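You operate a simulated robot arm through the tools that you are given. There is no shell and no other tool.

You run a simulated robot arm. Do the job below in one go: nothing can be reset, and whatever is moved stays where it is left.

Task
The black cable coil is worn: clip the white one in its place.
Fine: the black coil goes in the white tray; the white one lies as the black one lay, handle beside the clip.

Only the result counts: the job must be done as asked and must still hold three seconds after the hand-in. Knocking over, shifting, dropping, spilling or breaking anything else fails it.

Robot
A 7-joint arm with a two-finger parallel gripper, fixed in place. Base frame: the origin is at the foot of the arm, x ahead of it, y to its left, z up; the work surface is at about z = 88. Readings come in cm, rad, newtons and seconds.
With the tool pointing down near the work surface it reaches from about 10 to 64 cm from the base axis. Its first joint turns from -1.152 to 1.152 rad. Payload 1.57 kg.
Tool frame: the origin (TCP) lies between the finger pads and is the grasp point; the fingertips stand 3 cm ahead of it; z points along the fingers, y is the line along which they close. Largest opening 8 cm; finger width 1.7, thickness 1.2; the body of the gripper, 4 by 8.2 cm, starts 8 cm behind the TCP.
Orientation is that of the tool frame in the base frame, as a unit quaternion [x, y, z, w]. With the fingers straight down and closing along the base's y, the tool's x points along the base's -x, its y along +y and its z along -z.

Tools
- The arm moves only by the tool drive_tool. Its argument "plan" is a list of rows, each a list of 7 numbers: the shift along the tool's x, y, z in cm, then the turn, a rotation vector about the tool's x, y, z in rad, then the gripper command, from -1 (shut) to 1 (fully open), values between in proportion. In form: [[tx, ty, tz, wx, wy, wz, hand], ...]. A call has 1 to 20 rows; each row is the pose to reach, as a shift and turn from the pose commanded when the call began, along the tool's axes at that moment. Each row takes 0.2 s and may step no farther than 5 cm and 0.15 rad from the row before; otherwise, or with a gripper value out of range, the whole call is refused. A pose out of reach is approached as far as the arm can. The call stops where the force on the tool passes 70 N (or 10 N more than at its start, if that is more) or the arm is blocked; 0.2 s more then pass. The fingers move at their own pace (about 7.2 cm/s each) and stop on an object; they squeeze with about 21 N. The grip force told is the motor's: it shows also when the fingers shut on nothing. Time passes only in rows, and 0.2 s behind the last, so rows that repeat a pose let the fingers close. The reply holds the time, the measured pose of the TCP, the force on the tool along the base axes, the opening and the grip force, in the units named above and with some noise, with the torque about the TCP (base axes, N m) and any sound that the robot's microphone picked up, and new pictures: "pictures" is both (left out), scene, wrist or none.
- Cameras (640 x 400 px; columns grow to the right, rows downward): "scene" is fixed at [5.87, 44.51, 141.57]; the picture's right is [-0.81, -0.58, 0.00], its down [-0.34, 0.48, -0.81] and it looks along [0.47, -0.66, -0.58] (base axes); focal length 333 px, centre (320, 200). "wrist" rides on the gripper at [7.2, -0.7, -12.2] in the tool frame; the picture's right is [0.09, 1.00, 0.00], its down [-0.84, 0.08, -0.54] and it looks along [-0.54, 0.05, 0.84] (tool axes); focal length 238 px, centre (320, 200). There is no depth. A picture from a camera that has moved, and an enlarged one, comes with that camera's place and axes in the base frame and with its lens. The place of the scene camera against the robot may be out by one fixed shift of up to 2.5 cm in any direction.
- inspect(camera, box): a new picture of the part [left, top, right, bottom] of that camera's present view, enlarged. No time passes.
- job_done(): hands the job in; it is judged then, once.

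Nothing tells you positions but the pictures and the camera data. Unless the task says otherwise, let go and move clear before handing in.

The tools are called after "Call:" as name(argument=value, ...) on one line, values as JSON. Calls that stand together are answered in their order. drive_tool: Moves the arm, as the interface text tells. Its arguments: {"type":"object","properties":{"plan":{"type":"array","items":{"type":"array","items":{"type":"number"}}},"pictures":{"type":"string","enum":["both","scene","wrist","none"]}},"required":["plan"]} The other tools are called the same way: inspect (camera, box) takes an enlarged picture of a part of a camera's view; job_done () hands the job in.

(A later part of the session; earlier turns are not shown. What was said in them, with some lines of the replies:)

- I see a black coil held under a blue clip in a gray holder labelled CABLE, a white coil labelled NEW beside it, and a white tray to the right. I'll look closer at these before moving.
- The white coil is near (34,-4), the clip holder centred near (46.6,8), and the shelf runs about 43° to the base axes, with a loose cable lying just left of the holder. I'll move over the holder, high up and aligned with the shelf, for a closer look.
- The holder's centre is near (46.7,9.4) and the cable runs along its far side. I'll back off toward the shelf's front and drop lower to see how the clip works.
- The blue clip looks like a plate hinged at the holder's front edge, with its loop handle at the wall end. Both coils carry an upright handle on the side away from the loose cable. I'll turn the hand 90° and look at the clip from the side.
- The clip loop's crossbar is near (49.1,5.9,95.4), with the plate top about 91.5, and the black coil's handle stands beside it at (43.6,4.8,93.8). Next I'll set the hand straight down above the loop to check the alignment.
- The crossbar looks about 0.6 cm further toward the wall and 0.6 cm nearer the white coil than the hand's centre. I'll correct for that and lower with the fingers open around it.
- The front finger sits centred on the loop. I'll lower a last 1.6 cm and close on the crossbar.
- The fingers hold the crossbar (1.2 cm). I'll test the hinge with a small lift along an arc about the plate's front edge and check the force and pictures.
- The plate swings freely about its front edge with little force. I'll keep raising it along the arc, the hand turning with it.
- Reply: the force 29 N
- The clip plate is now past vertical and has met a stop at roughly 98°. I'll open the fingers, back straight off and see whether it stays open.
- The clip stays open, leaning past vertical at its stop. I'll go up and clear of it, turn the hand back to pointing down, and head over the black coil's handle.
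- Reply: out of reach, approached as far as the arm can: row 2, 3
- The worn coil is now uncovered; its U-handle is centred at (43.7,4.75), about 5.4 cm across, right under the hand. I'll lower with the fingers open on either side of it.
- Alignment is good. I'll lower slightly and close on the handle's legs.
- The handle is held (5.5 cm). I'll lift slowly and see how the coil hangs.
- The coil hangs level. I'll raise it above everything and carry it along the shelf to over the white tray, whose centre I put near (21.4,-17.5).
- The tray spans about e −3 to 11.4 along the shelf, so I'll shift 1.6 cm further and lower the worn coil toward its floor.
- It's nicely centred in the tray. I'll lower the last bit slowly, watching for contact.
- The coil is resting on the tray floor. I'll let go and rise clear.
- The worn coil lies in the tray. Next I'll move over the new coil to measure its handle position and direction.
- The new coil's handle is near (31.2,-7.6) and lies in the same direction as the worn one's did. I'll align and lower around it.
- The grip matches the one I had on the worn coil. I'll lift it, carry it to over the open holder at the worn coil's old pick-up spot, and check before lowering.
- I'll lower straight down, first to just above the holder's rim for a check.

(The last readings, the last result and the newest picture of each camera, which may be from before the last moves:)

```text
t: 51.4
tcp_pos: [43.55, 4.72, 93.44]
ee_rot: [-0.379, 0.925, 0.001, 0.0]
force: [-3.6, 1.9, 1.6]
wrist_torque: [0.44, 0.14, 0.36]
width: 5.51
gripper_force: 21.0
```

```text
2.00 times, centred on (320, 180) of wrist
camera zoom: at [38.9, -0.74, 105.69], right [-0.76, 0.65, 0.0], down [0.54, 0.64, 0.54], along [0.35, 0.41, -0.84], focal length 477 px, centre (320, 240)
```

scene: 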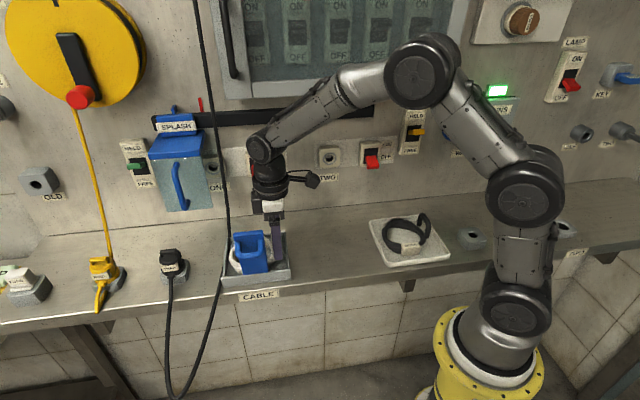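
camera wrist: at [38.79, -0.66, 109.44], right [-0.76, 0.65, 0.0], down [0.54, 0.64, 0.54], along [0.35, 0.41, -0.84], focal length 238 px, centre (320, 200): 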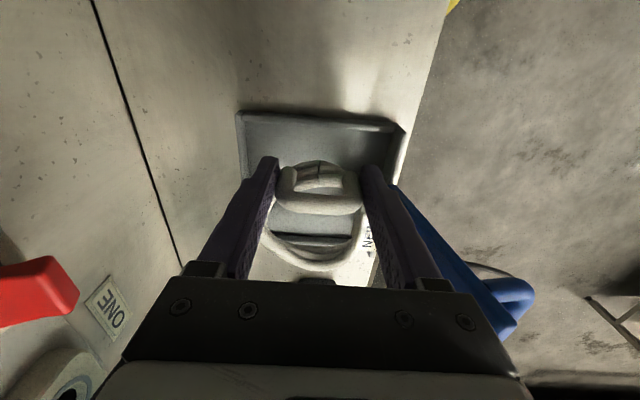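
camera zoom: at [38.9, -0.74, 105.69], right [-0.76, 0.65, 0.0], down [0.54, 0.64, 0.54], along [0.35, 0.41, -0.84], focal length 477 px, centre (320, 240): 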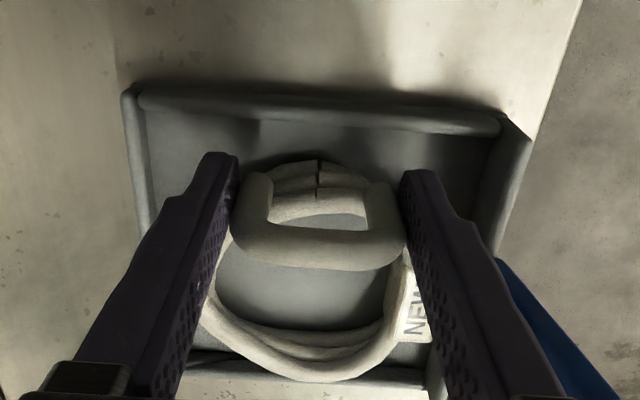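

The new coil is on the holder floor in the same place. I'll release it and rise straight up.

Call:
drive_tool(plan=[[0, 0, 0, 0, 0, 0, 0.5], [0, 0, 0, 0, 0, 0, 0.75], [0, 0, 0, 0, 0, 0, 0.75], [0, 0, -1, 0, 0, 0, 0.75], [0, 0, -3, 0, 0, 0, 0.75], [0, 0, -6, 0, 0, 0, 0.75], [0, 0, -10, 0, 0, 0, 0.75], [0, 0, -14, 0, 0, 0, 0.75], [0, 0, -14, 0, 0, 0, 0.75]], pictures="both")

Call:
inspect(camera="wrist", box=[220, 40, 420, 240])

Call:
inspect(camera="scene", box=[210, 190, 310, 290])

```text
t: 53.4
tcp_pos: [43.41, 4.93, 107.48]
ee_rot: [-0.378, 0.926, 0.0, 0.0]
force: [-0.5, -0.2, -0.6]
wrist_torque: [0.01, 0.0, -0.05]
width: 6.97
gripper_force: 0.1
camera wrist: at [38.86, -0.58, 119.74], right [-0.76, 0.65, 0.0], down [0.54, 0.64, 0.54], along [0.35, 0.41, -0.84], focal length 238 px, centre (320, 200)
```

scene: 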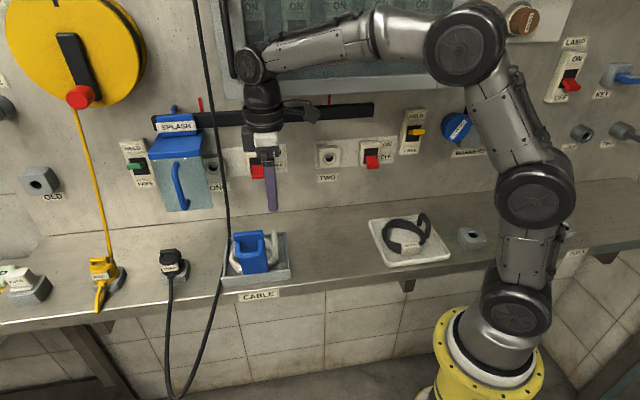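
wrist: 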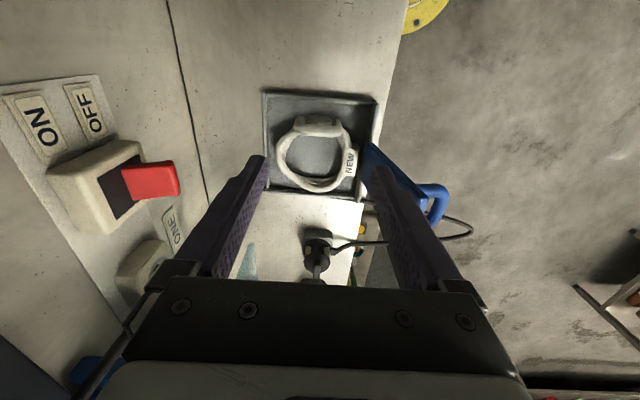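

```text
2.00 times, centred on (320, 140) of wrist
camera zoom: at [38.86, -0.58, 119.74], right [-0.76, 0.65, 0.0], down [0.54, 0.64, 0.54], along [0.35, 0.41, -0.84], focal length 477 px, centre (320, 320)
```

zoom: 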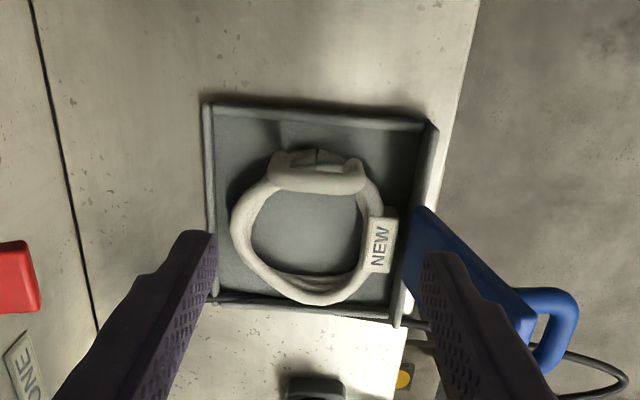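

```text
4.00 times, centred on (260, 240) of scene
camera zoom: at [5.87, 44.51, 141.57], right [-0.81, -0.58, 0.0], down [-0.34, 0.48, -0.81], along [0.47, -0.66, -0.58], focal length 1333 px, centre (560, 40)
```

zoom: 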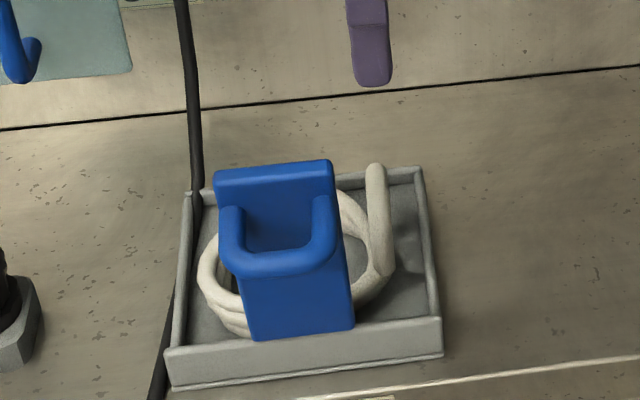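

The new coil lies just as the worn one did, its handle beside the clip's place. Now to close the clip: I'll go up and over to the front of the open plate first.

Call:
drive_tool(plan=[[0, 0, -2.8, 0, 0, 0, 0.2], [0, 0, -5.5, 0, 0, 0, 0.2], [-1.4, 3.5, -5.5, 0, 0, 0, 0.2], [-2.8, 7, -5.5, 0, 0, 0, 0.2], [-4.2, 10.5, -5.5, 0, 0, 0, 0.2], [-4.2, 14, -5.5, 0, 0, 0, 0.2], [-4.2, 14, -5.5, 0, 0, 0, 0.2]], pictures="scene")

```text
t: 55.0
tcp_pos: [36.82, 18.06, 112.87]
ee_rot: [-0.378, 0.926, 0.0, 0.0]
force: [0.0, -0.1, -1.4]
wrist_torque: [-0.01, 0.02, -0.01]
width: 4.8
gripper_force: 0.1
```

scene: 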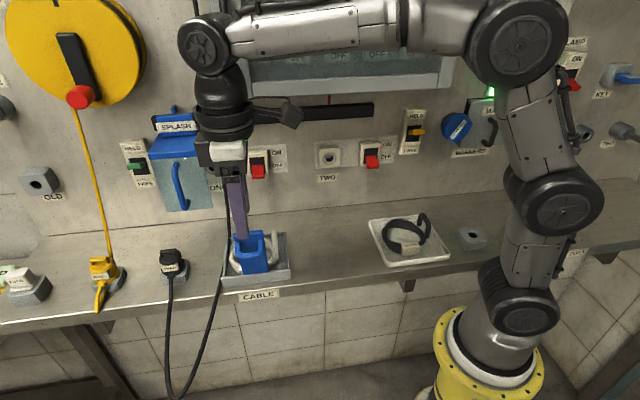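

Call:
drive_tool(plan=[[0.02, 0.38, 0.51, 0.145, 0, 0, 0.2], [0.04, 0.76, 1.25, 0.29, 0, 0, 0.2], [0.06, 1.14, 2.12, 0.435, 0, 0, 0.2], [0.08, 1.52, 3.09, 0.58, 0, 0, 0.2], [0.1, 1.9, 4.12, 0.725, 0, 0, 0.2], [0.12, 2.29, 5.23, 0.87, 0, 0, 0.2], [0.15, 2.67, 6.38, 1.015, 0, 0, 0.2], [0.17, 3.05, 7.6, 1.16, 0, 0, 0.2], [0.19, 3.43, 8.85, 1.305, 0, 0, 0.2], [0.21, 3.81, 10.15, 1.45, 0, 0, 0.2], [0.23, 4.19, 11.49, 1.595, 0, 0, 0.2], [0.25, 4.57, 12.87, 1.74, 0, 0, 0.2], [0.25, 4.57, 12.87, 1.74, 0, 0, 0.2]], pictures="both")

Call:
inspect(camera="wrist", box=[220, 60, 420, 240])

```text
t: 57.8
tcp_pos: [33.32, 20.9, 100.26]
ee_rot: [0.244, -0.597, 0.707, -0.29]
force: [0.6, -0.1, 0.4]
wrist_torque: [0.0, 0.01, 0.0]
width: 4.79
gripper_force: 0.0
camera wrist: at [19.72, 24.5, 98.78], right [0.05, -0.18, -0.98], down [0.23, 0.96, -0.17], along [0.97, -0.22, 0.09], focal length 238 px, centre (320, 200)
```

scene: 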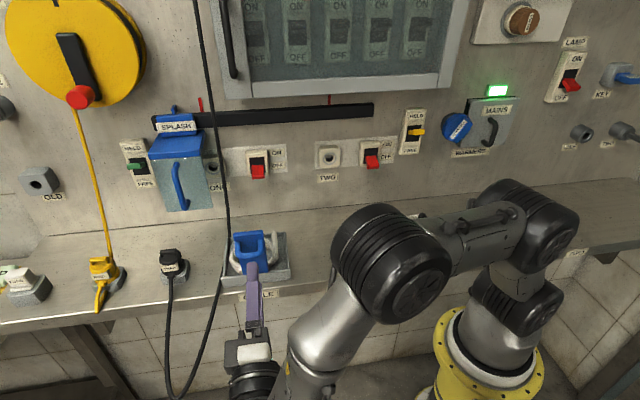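
wrist: 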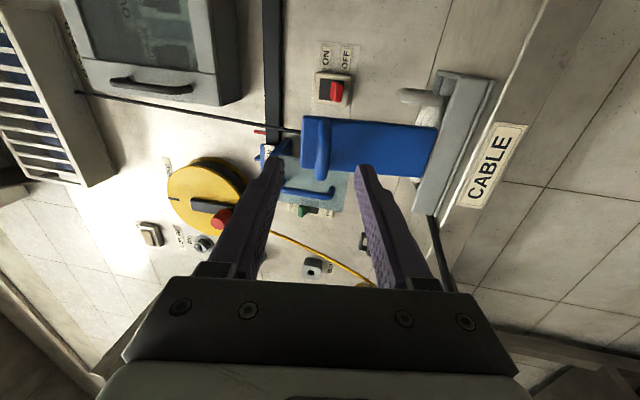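

```text
2.22 times, centred on (320, 150) of wrist
camera zoom: at [19.72, 24.5, 98.78], right [0.05, -0.18, -0.98], down [0.23, 0.96, -0.17], along [0.97, -0.22, 0.09], focal length 530 px, centre (320, 311)
```

zoom: 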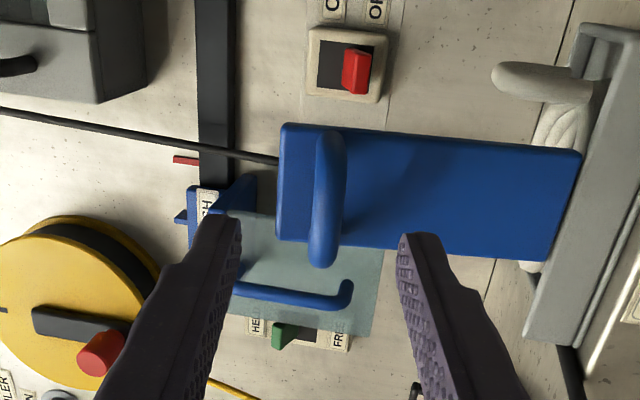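

The open clip is in front of the hand; I need about 0.35 cm down and sideways to match the earlier grip. I'll advance onto the crossbar and close.

Call:
drive_tool(plan=[[-0.35, 0.35, 0, 0, 0, 0, 0.2], [-0.35, 0.35, 2, 0, 0, 0, 0.2], [-0.35, 0.35, 4, 0, 0, 0, 0.2], [-0.35, 0.35, 5.9, 0, 0, 0, 0.2], [-0.35, 0.35, 5.9, 0, 0, 0, 0.2]], pictures="both")

Call:
inspect(camera="wrist", box=[220, 60, 420, 240])

```text
t: 59.0
tcp_pos: [37.65, 16.69, 100.84]
ee_rot: [0.243, -0.598, 0.708, -0.289]
force: [0.5, 0.2, -0.5]
wrist_torque: [-0.01, -0.01, 0.02]
width: 4.8
gripper_force: 0.1
camera wrist: at [24.07, 20.39, 99.37], right [0.05, -0.18, -0.98], down [0.23, 0.96, -0.17], along [0.97, -0.22, 0.09], focal length 238 px, centre (320, 200)
```

scene: 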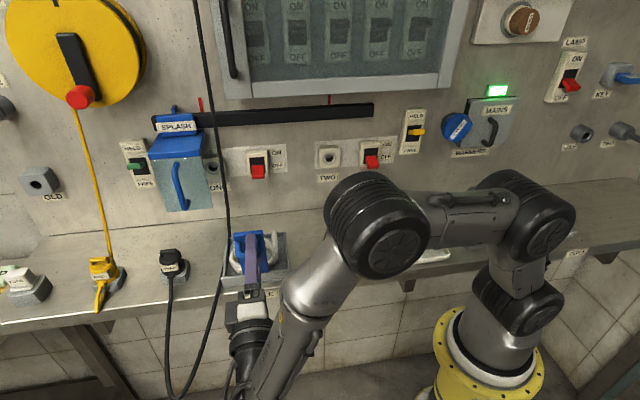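
wrist: 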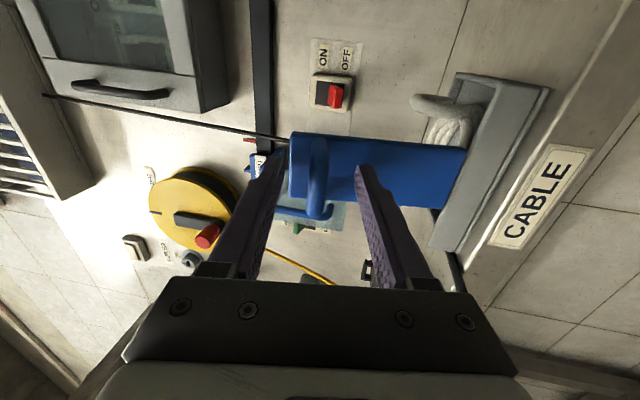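

```text
2.22 times, centred on (320, 150) of wrist
camera zoom: at [24.07, 20.39, 99.37], right [0.05, -0.18, -0.98], down [0.23, 0.96, -0.17], along [0.97, -0.22, 0.09], focal length 530 px, centre (320, 311)
```

zoom: 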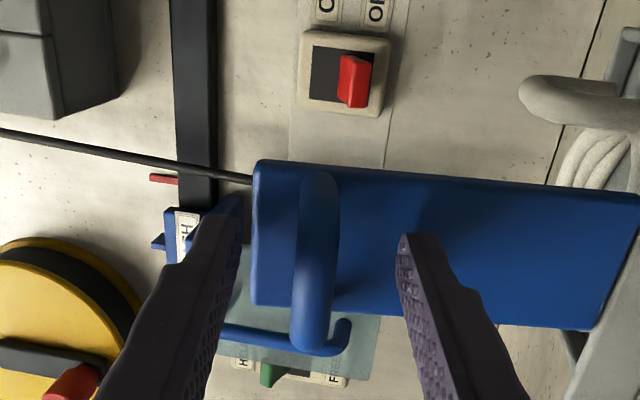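

Call:
drive_tool(plan=[[0, 0, -0.4, 0, 0, 0, 0.2], [0, 0, -0.4, 0, 0, 0, -0.4], [0, 0, -0.4, 0, 0, 0, -1], [0, 0, -0.4, 0, 0, 0, -1], [0, 0, -0.4, 0, 0, 0, -1]], pictures="wrist")

```text
t: 60.2
tcp_pos: [37.27, 17.11, 100.74]
ee_rot: [0.243, -0.596, 0.708, -0.289]
force: [-3.5, 0.4, 8.9]
wrist_torque: [-0.07, -0.08, -0.03]
width: 1.18
gripper_force: 28.6
camera wrist: at [23.78, 20.76, 99.4], right [0.05, -0.18, -0.98], down [0.23, 0.96, -0.17], along [0.97, -0.22, 0.09], focal length 238 px, centre (320, 200)
```

wrist: 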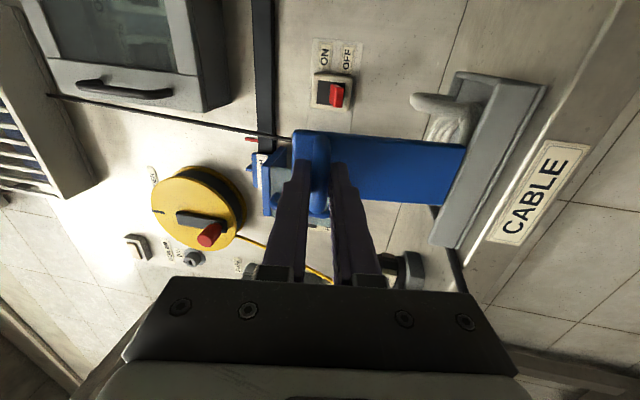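

The grip on the clip is the same as before. I'll swing the plate back along the arc, in stages, watching the force.

Call:
drive_tool(plan=[[0, -0.4, 1.07, -0.1, 0, 0, -1], [0, -0.68, 2.17, -0.2, 0, 0, -1], [0, -0.86, 3.3, -0.3, 0, 0, -1], [0, -0.92, 4.43, -0.4, 0, 0, -1], [0, -0.92, 4.43, -0.4, 0, 0, -1]], pictures="wrist")

```text
t: 61.4
tcp_pos: [40.51, 14.03, 102.6]
ee_rot: [-0.293, 0.725, -0.577, 0.238]
force: [0.0, 2.4, 31.5]
wrist_torque: [-0.55, -0.06, -0.63]
width: 1.16
gripper_force: 29.1
camera wrist: at [27.09, 17.47, 105.93], right [-0.22, 0.1, -0.97], down [0.22, 0.97, 0.05], along [0.95, -0.2, -0.23], focal length 238 px, centre (320, 200)
```

wrist: 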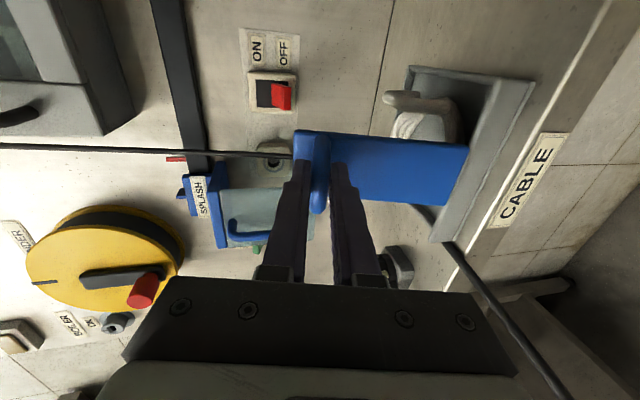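

The force is pushing up about 31 N, so my arc is slightly too low here; refitting from the recorded positions gives a hinge near n 20.3, z 92.0 and radius 10.8. I'll follow that arc for the next part.

Call:
drive_tool(plan=[[0, -0.3, 0.1, 0, 0, 0, -1], [0, -0.68, 0.99, -0.095, 0, 0, -1], [0, -0.97, 2.08, -0.194, 0, 0, -1], [0, -1.15, 3.2, -0.292, 0, 0, -1], [0, -1.15, 3.2, -0.292, 0, 0, -1]], pictures="wrist")

```text
t: 62.6
tcp_pos: [42.76, 11.87, 102.7]
ee_rot: [-0.326, 0.802, -0.465, 0.187]
force: [-0.8, -7.6, 17.6]
wrist_torque: [-0.38, -0.11, 0.0]
width: 1.19
gripper_force: 28.8
camera wrist: at [30.47, 14.13, 109.44], right [-0.41, 0.29, -0.86], down [0.24, 0.95, 0.2], along [0.88, -0.13, -0.46], focal length 238 px, centre (320, 200)
```

wrist: 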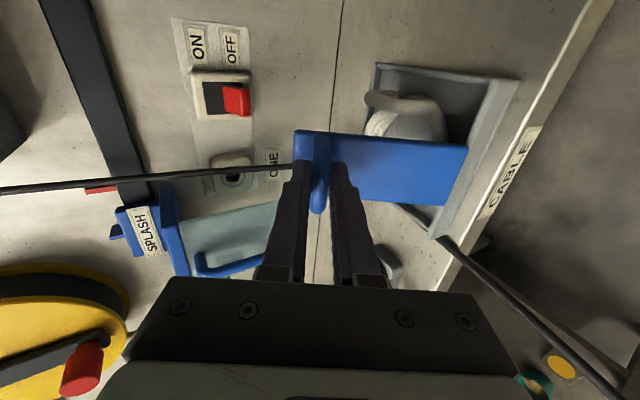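

Call:
drive_tool(plan=[[0.03, -0.48, 1.03, -0.0985, 0, 0, -1], [0.05, -0.76, 2.14, -0.197, 0, 0, -1], [0.05, -0.91, 3.27, -0.2955, 0, 0, -1], [0.05, -0.95, 4.41, -0.394, 0, 0, -1], [0.05, -0.87, 5.55, -0.4925, 0, 0, -1], [0.05, -0.87, 5.55, -0.4925, 0, 0, -1]], pictures="both")

```text
t: 64.0
tcp_pos: [46.55, 7.82, 100.75]
ee_rot: [-0.364, 0.89, -0.254, 0.105]
force: [10.8, -6.9, 11.0]
wrist_torque: [-0.18, -0.29, 0.34]
width: 1.14
gripper_force: 29.4
camera wrist: at [37.28, 7.13, 111.44], right [-0.66, 0.54, -0.53], down [0.35, 0.84, 0.42], along [0.67, 0.09, -0.74], focal length 238 px, centre (320, 200)
```

scene: 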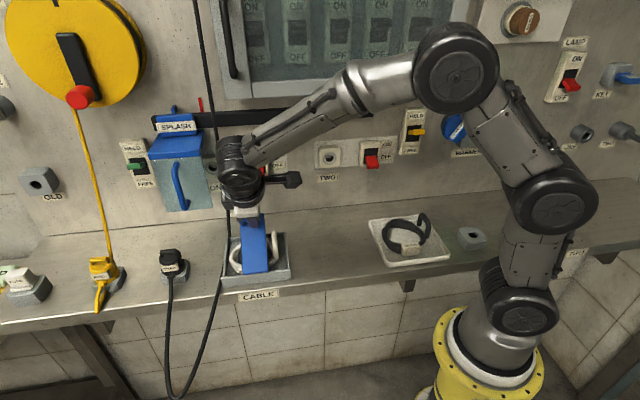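
wrist: 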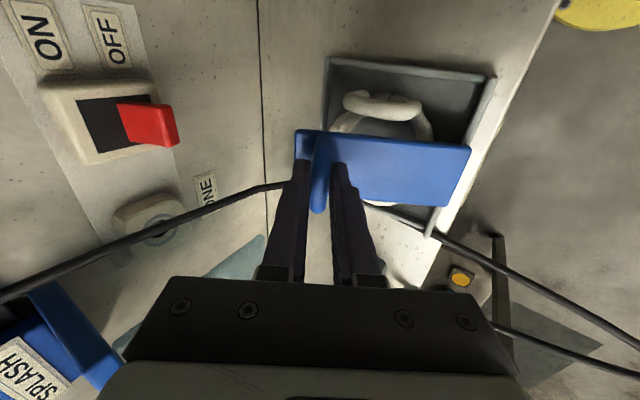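

The plate is coming down smoothly over the new coil. I'll continue most of the way and check.

Call:
drive_tool(plan=[[0, -0.54, 1.12, -0.101, 0, 0, -1], [0, -0.74, 2.24, -0.199, 0, 0, -1], [0, -0.8, 3.37, -0.297, 0, 0, -1], [0, -0.76, 4.51, -0.395, 0, 0, -1], [0, -0.76, 4.51, -0.395, 0, 0, -1]], pictures="both")

Call:
inspect(camera="scene", box=[210, 190, 310, 290])

```text
t: 65.2
tcp_pos: [48.71, 5.85, 97.42]
ee_rot: [-0.377, 0.923, -0.075, 0.035]
force: [21.0, -1.1, 5.2]
wrist_torque: [-0.14, -0.3, 0.29]
width: 1.17
gripper_force: 28.8
camera wrist: at [42.58, 1.7, 109.59], right [-0.75, 0.64, -0.16], down [0.48, 0.7, 0.53], along [0.45, 0.32, -0.83], focal length 238 px, centre (320, 200)
```

scene: 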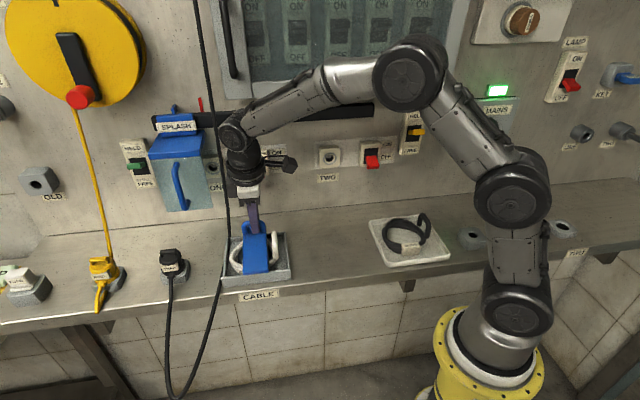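
wrist: 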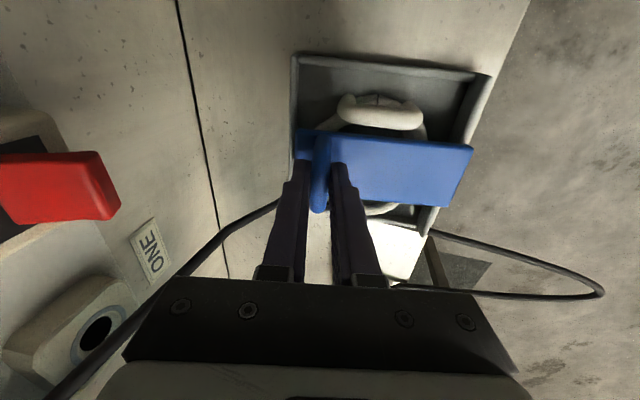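

```text
4.00 times, centred on (260, 240) of scene
camera zoom: at [5.92, 44.5, 141.57], right [-0.81, -0.58, 0.0], down [-0.34, 0.48, -0.81], along [0.47, -0.66, -0.58], focal length 1333 px, centre (560, 40)
```

zoom: 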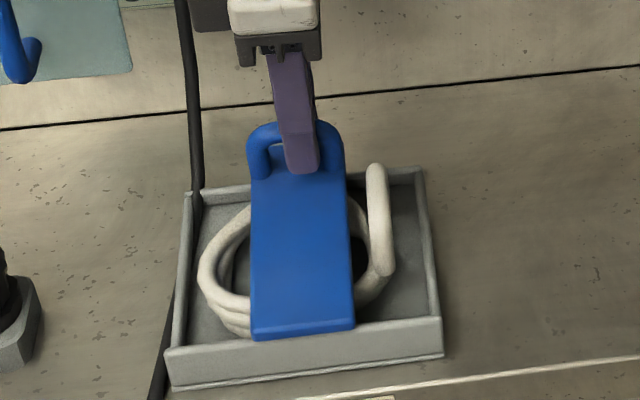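

Call:
drive_tool(plan=[[-0.1, -0.26, 0.6, -0.05, 0, 0, -1], [-0.1, -0.38, 1.2, -0.11, 0, 0, -1], [-0.1, -0.48, 1.82, -0.16, 0, 0, -1], [-0.1, -0.48, 1.95, -0.16, 0, 0, -1], [-0.1, -0.48, 1.95, -0.16, 0, 0, -1]], pictures="both")

Call:
inspect(camera="scene", box=[210, 190, 310, 290])

Call:
inspect(camera="wrist", box=[220, 80, 420, 260])

```text
t: 66.4
tcp_pos: [49.12, 5.34, 95.82]
ee_rot: [-0.378, 0.926, -0.001, 0.002]
force: [0.8, -5.0, 27.2]
wrist_torque: [-0.14, 0.08, 0.2]
width: 1.19
gripper_force: 29.4
camera wrist: at [44.48, -0.17, 107.97], right [-0.76, 0.65, 0.0], down [0.54, 0.64, 0.55], along [0.35, 0.41, -0.84], focal length 238 px, centre (320, 200)
```

scene: 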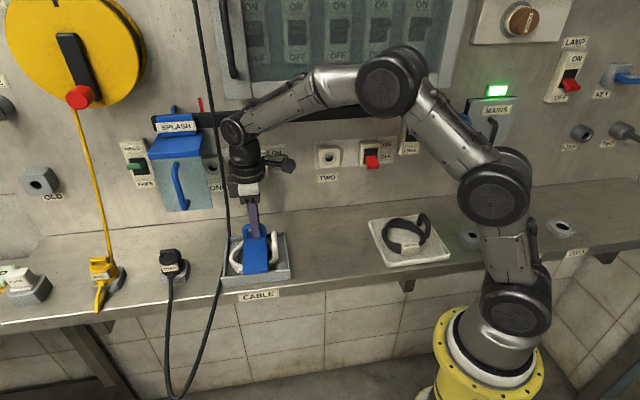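
wrist: 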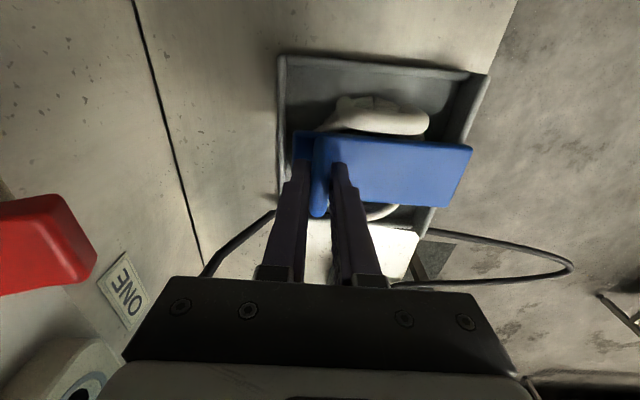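

```text
4.00 times, centred on (260, 240) of scene
camera zoom: at [5.83, 44.49, 141.57], right [-0.81, -0.58, 0.0], down [-0.34, 0.48, -0.81], along [0.47, -0.66, -0.58], focal length 1333 px, centre (560, 40)
```

zoom: 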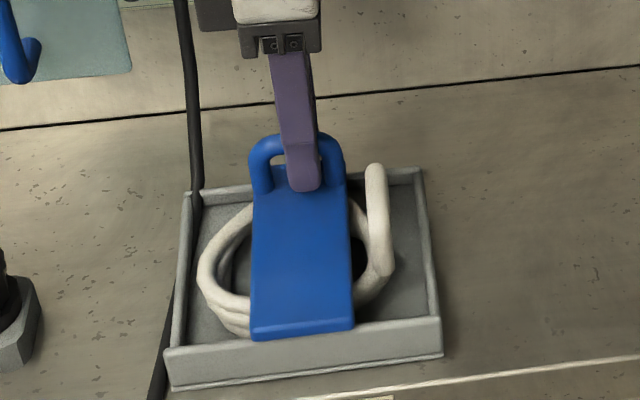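

```text
2.22 times, centred on (320, 170) of wrist
camera zoom: at [44.48, -0.17, 107.97], right [-0.76, 0.65, 0.0], down [0.54, 0.64, 0.55], along [0.35, 0.41, -0.84], focal length 530 px, centre (320, 267)
```

zoom: 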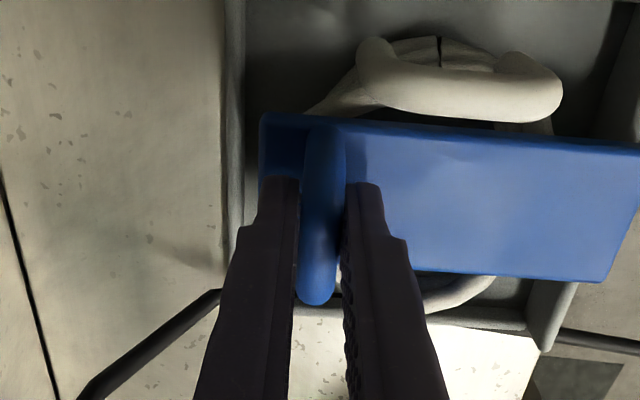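

The clip plate is back in its closed position. I'll open the fingers and rise away.

Call:
drive_tool(plan=[[0, 0, -0.1, 0, 0, 0, -1], [0, 0, -0.1, 0, 0, 0, -0.3], [0, 0, -0.1, 0, 0, 0, 0.3], [0, 0, -0.1, 0, 0, 0, 0.3], [0, 0, -2, 0, 0, 0, 0.3], [0, 0, -5, 0, 0, 0, 0.3], [0, 0, -9, 0, 0, 0, 0.3], [0, 0, -13, 0, 0, 0, 0.3], [0, 0, -13, 0, 0, 0, 0.3]], pictures="both")

Call:
inspect(camera="scene", box=[222, 215, 298, 290])

Call:
inspect(camera="wrist", box=[220, 30, 420, 230])

```text
t: 68.3
tcp_pos: [44.19, 5.01, 101.93]
ee_rot: [-0.377, 0.92, 0.03, -0.102]
force: [0.2, 0.0, -0.4]
wrist_torque: [0.02, 0.02, -0.01]
width: 5.19
gripper_force: 0.0
stopped in row 9: the arm was blocked; the commanded pose is now the measured one
camera wrist: at [42.3, -0.24, 114.99], right [-0.75, 0.65, 0.15], down [0.64, 0.65, 0.4], along [0.16, 0.39, -0.9], focal length 238 px, centre (320, 200)
```

scene: 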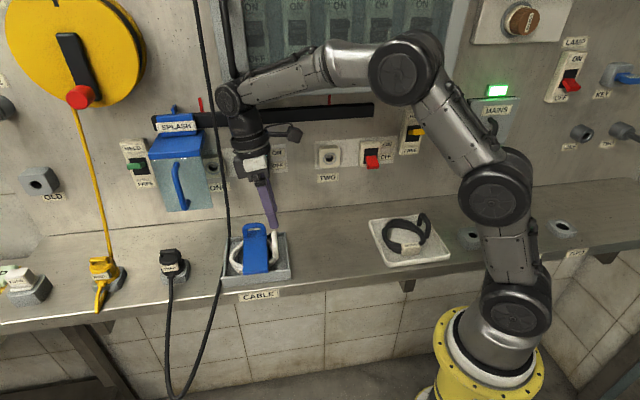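
wrist: 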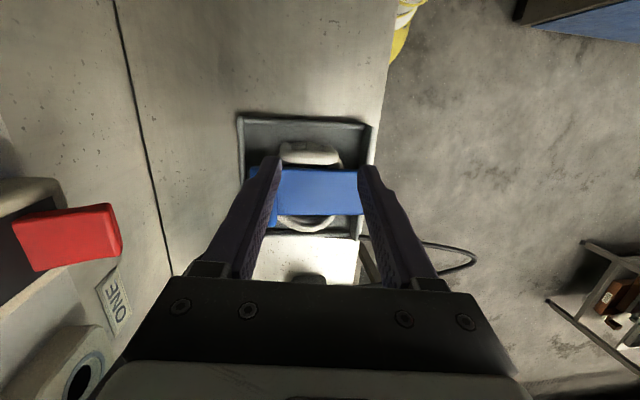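

```text
5.33 times, centred on (260, 252) of scene
camera zoom: at [5.89, 44.52, 141.56], right [-0.81, -0.58, 0.0], down [-0.34, 0.48, -0.81], along [0.47, -0.66, -0.58], focal length 1777 px, centre (640, -80)
```

zoom: 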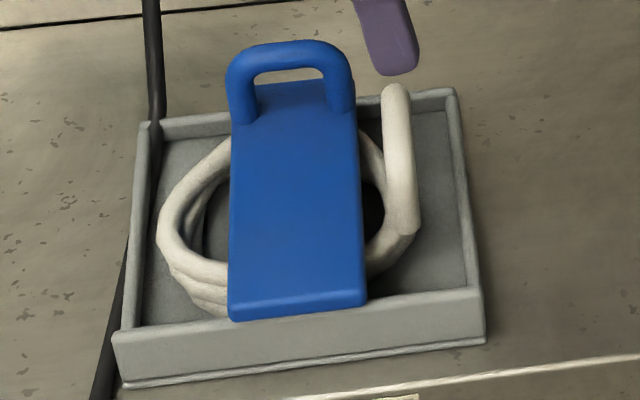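

```text
2.00 times, centred on (320, 130) of wrist
camera zoom: at [42.3, -0.24, 114.99], right [-0.75, 0.65, 0.15], down [0.64, 0.65, 0.4], along [0.16, 0.39, -0.9], focal length 477 px, centre (320, 340)
```

zoom: 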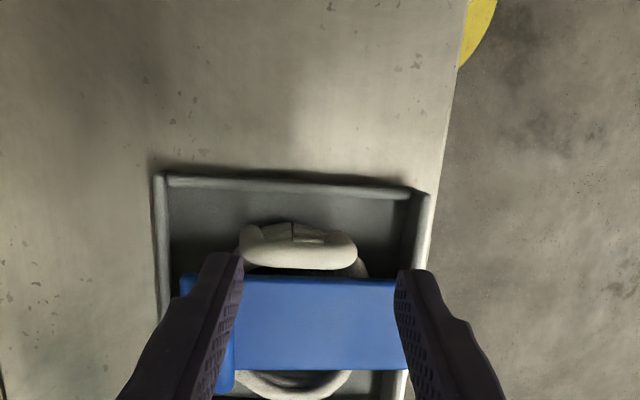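

The clip is closed over the new coil. However, the arm reports it was blocked while rising, and the hand has drifted and tilted, so I'll look at what it touched before moving.

Call:
inspect(camera="scene", box=[180, 60, 340, 220])

Call:
inspect(camera="scene", box=[200, 60, 420, 200])

Call:
inspect(camera="wrist", box=[0, 150, 200, 400])

```text
2.50 times, centred on (260, 140) of scene
camera zoom: at [5.89, 44.52, 141.56], right [-0.81, -0.58, 0.0], down [-0.34, 0.48, -0.81], along [0.47, -0.66, -0.58], focal length 833 px, centre (470, 350)
```

zoom: 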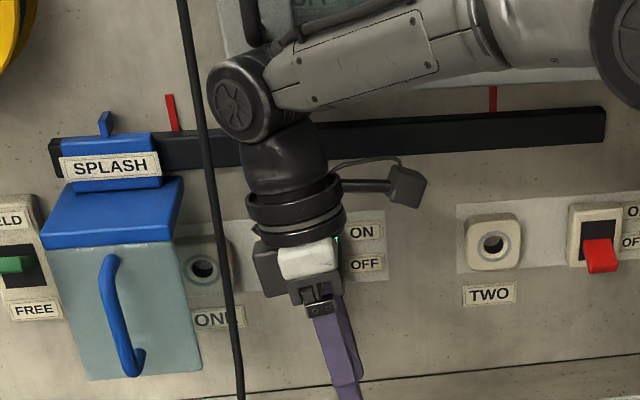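

```text
2.86 times, centred on (310, 130) of scene
camera zoom: at [5.89, 44.52, 141.56], right [-0.81, -0.58, 0.0], down [-0.34, 0.48, -0.81], along [0.47, -0.66, -0.58], focal length 952 px, centre (349, 400)
```

zoom: 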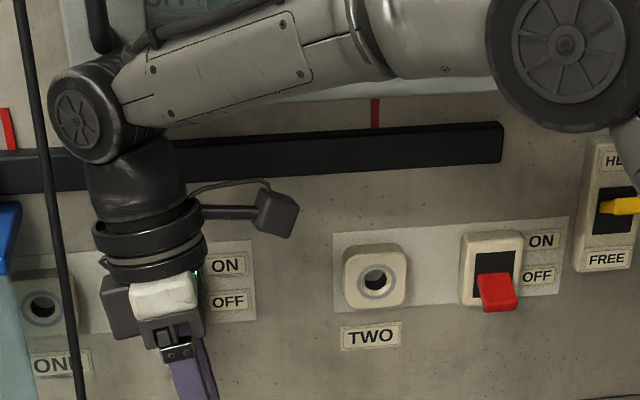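

```text
1.60 times, centred on (100, 275) of wrist
camera zoom: at [42.3, -0.24, 114.99], right [-0.75, 0.65, 0.15], down [0.64, 0.65, 0.4], along [0.16, 0.39, -0.9], focal length 381 px, centre (672, 80)
```

zoom: 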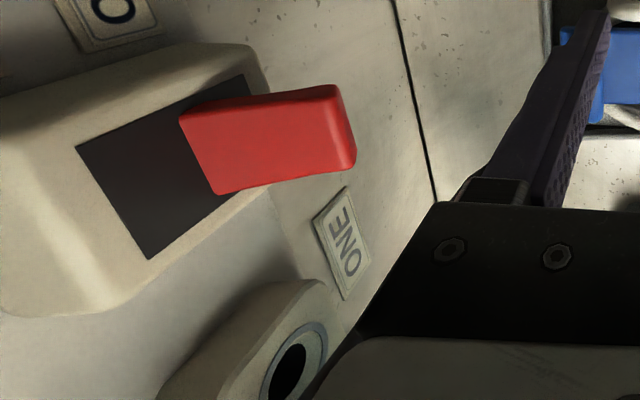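

An upper arm link evidently met the wall fittings while rising so close to the wall; nothing in view looks shifted. I'll draw the hand straight away from the wall first, since its fingertips are well above the clip and handle.

Call:
drive_tool(plan=[[0, 1.5, -0.1, 0, 0, 0, 0.3], [0, 3.2, -0.1, 0, 0, 0, 0.3], [0, 5, -0.1, 0, 0, 0, 0.3], [0, 7, -0.1, 0, 0, 0, 0.3], [0, 9, -0.1, 0, 0, 0, 0.3], [0, 9, -0.1, 0, 0, 0, 0.3]], pictures="both")

```text
t: 69.7
tcp_pos: [38.07, 11.49, 103.33]
ee_rot: [-0.377, 0.92, 0.03, -0.102]
force: [-0.7, 0.0, -0.4]
wrist_torque: [-0.01, 0.02, 0.01]
width: 5.22
gripper_force: 0.2
camera wrist: at [36.09, 6.22, 116.28], right [-0.75, 0.65, 0.14], down [0.64, 0.65, 0.4], along [0.17, 0.39, -0.9], focal length 238 px, centre (320, 200)
```

scene: 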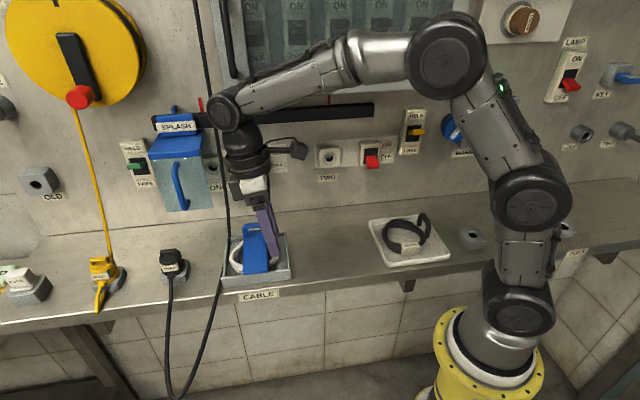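
wrist: 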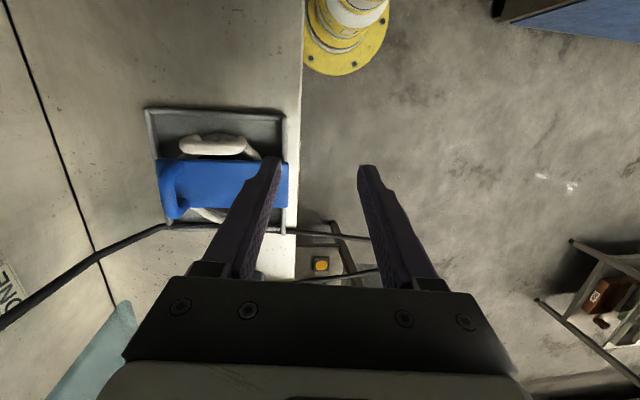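

Free now. I'll rise and move clear, then inspect everything.

Call:
drive_tool(plan=[[0.4, 0.33, -2.4, 0, 0, 0, 0.3], [0.8, 0.66, -4.9, 0, 0, 0, 0.3], [1.3, 1.0, -7.3, 0, 0, 0, 0.3], [1.65, 1.32, -9.8, 0, 0, 0, 0.3], [5, 1.6, -10.5, 0, 0, 0, 0.3], [8.5, 2, -11, 0, 0, 0, 0.3], [12, 2, -11.5, 0, 0, 0, 0.3], [16, 2, -12, 0, 0, 0, 0.3], [16, 2, -12, 0, 0, 0, 0.3]], pictures="both")

Call:
inspect(camera="scene", box=[200, 190, 360, 300])

Call:
inspect(camera="scene", box=[120, 60, 400, 220])

Call:
inspect(camera="scene", box=[350, 190, 470, 280])

```text
t: 71.7
tcp_pos: [28.0, 2.24, 117.96]
ee_rot: [-0.377, 0.92, 0.029, -0.102]
force: [-0.2, 0.5, 0.3]
wrist_torque: [0.03, 0.0, 0.05]
width: 5.18
gripper_force: 0.0
camera wrist: at [26.03, -3.05, 130.97], right [-0.75, 0.65, 0.14], down [0.64, 0.65, 0.4], along [0.17, 0.39, -0.9], focal length 238 px, centre (320, 200)
```

scene: 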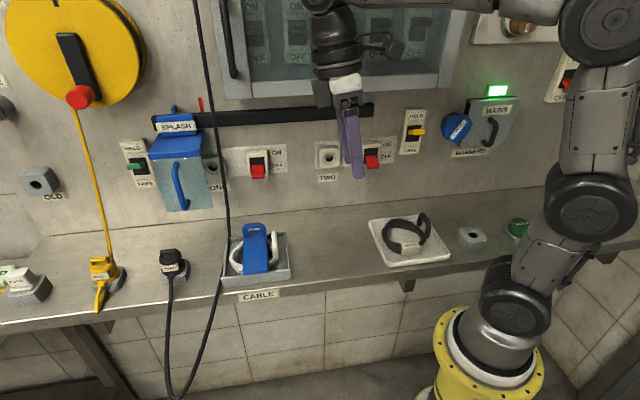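
wrist: 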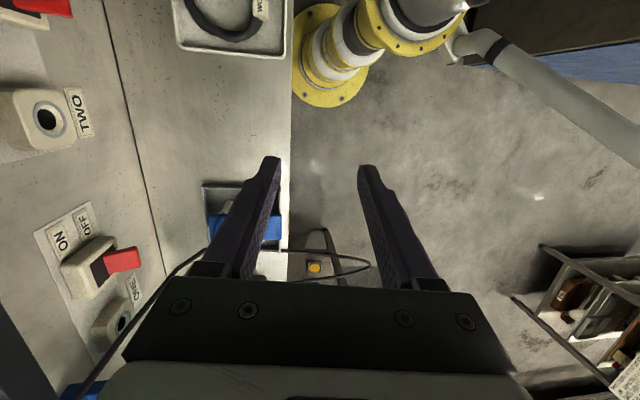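

```text
3.64 times, centred on (280, 245) of scene
camera zoom: at [5.87, 44.51, 141.57], right [-0.81, -0.58, 0.0], down [-0.34, 0.48, -0.81], along [0.47, -0.66, -0.58], focal length 1211 px, centre (466, 36)
```

zoom: 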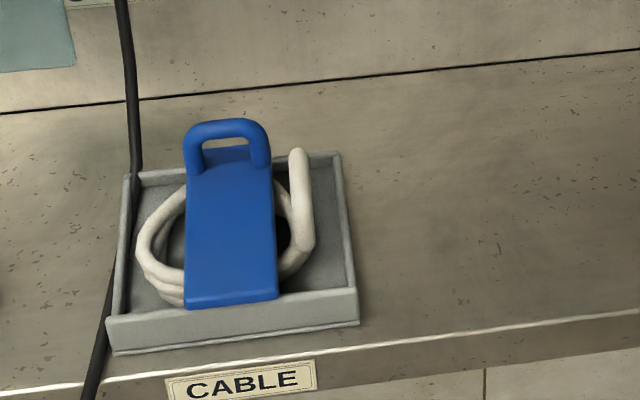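

```text
2.29 times, centred on (260, 140) of scene
camera zoom: at [5.87, 44.51, 141.57], right [-0.81, -0.58, 0.0], down [-0.34, 0.48, -0.81], along [0.47, -0.66, -0.58], focal length 762 px, centre (457, 337)
```

zoom: 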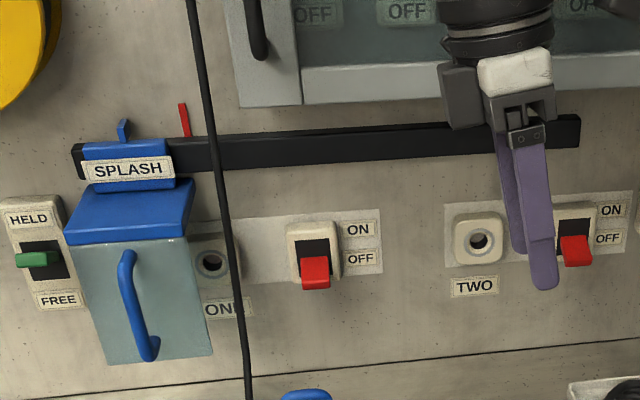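

```text
4.44 times, centred on (410, 235) of scene
camera zoom: at [5.87, 44.51, 141.57], right [-0.81, -0.58, 0.0], down [-0.34, 0.48, -0.81], along [0.47, -0.66, -0.58], focal length 1481 px, centre (-80, 44)
```

zoom: 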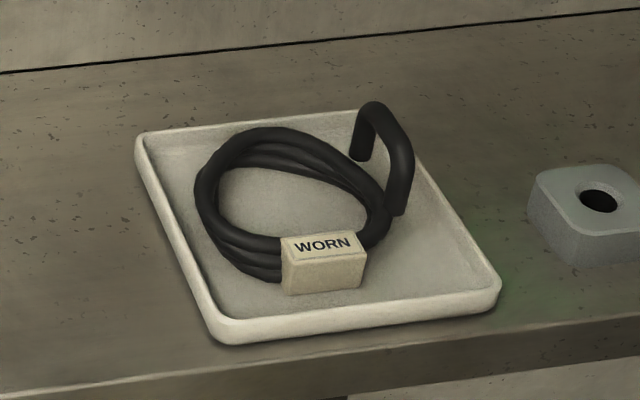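

Call:
inspect(camera="scene", box=[222, 215, 298, 290])

Call:
inspect(camera="wrist", box=[190, 170, 300, 270])

Call:
inspect(camera="scene", box=[0, 0, 320, 200])

```text
5.33 times, centred on (260, 252) of scene
camera zoom: at [5.87, 44.51, 141.57], right [-0.81, -0.58, 0.0], down [-0.34, 0.48, -0.81], along [0.47, -0.66, -0.58], focal length 1777 px, centre (640, -80)
```

zoom: 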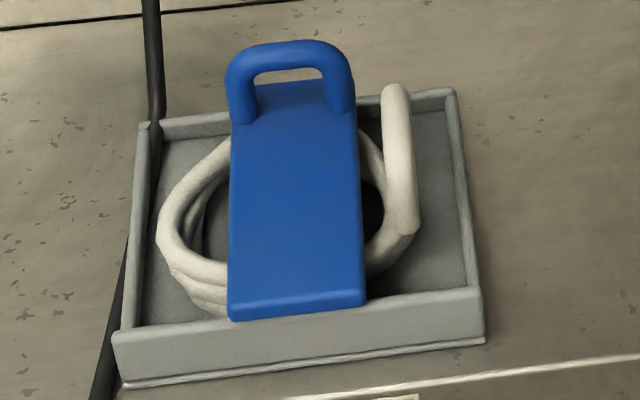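

```text
4.00 times, centred on (245, 220) of wrist
camera zoom: at [26.03, -3.05, 130.97], right [-0.75, 0.65, 0.14], down [0.64, 0.65, 0.4], along [0.17, 0.39, -0.9], focal length 953 px, centre (620, 120)
```

zoom: 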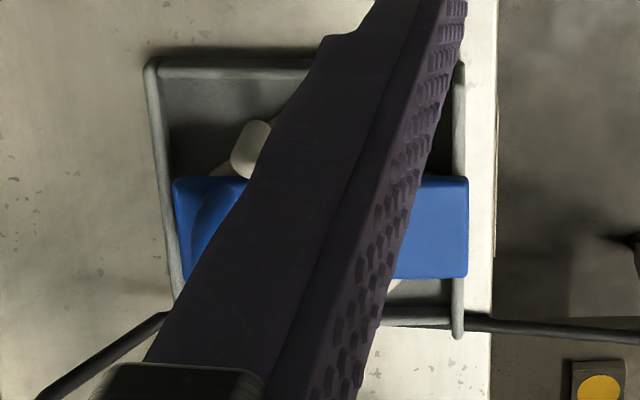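

```text
2.00 times, centred on (160, 100) of scene
camera zoom: at [5.87, 44.51, 141.57], right [-0.81, -0.58, 0.0], down [-0.34, 0.48, -0.81], along [0.47, -0.66, -0.58], focal length 666 px, centre (640, 400)
```

zoom: 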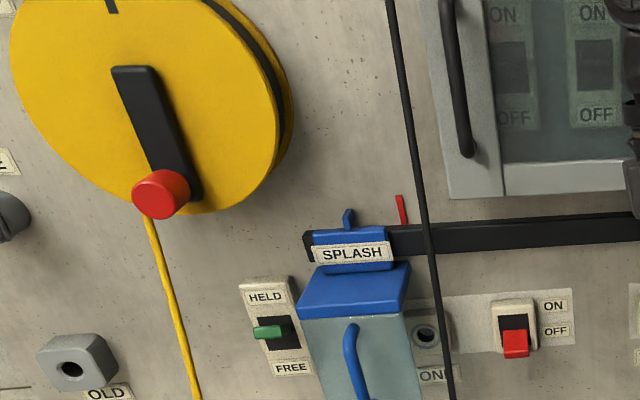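

The new coil lies flat under the fully closed clip with its handle beside it, and the worn coil sits in the white tray. Everything else looks as it did at the start and the hand is clear, so I'm handing in.

Call:
job_done()

```text
The job is handed in.
```

The white coil is now clipped in the holder, with its handle beside the closed clip, and the worn black coil is in the white tray. I let go, moved the hand clear, and handed the job in.

- **Position:** the white coil sits about 0.5 cm further along the shelf, away from the tray, than the black one did. Its direction is the same as far as I could see. The clip closed fully over it, back to its original position in the pictures.
- **Arm contact:** after I released the clip, the arm was blocked for a moment as it rose. I think an upper link touched the wall fittings. I pulled it away from the wall, and in the scene pictures I compared with the start nothing had moved.
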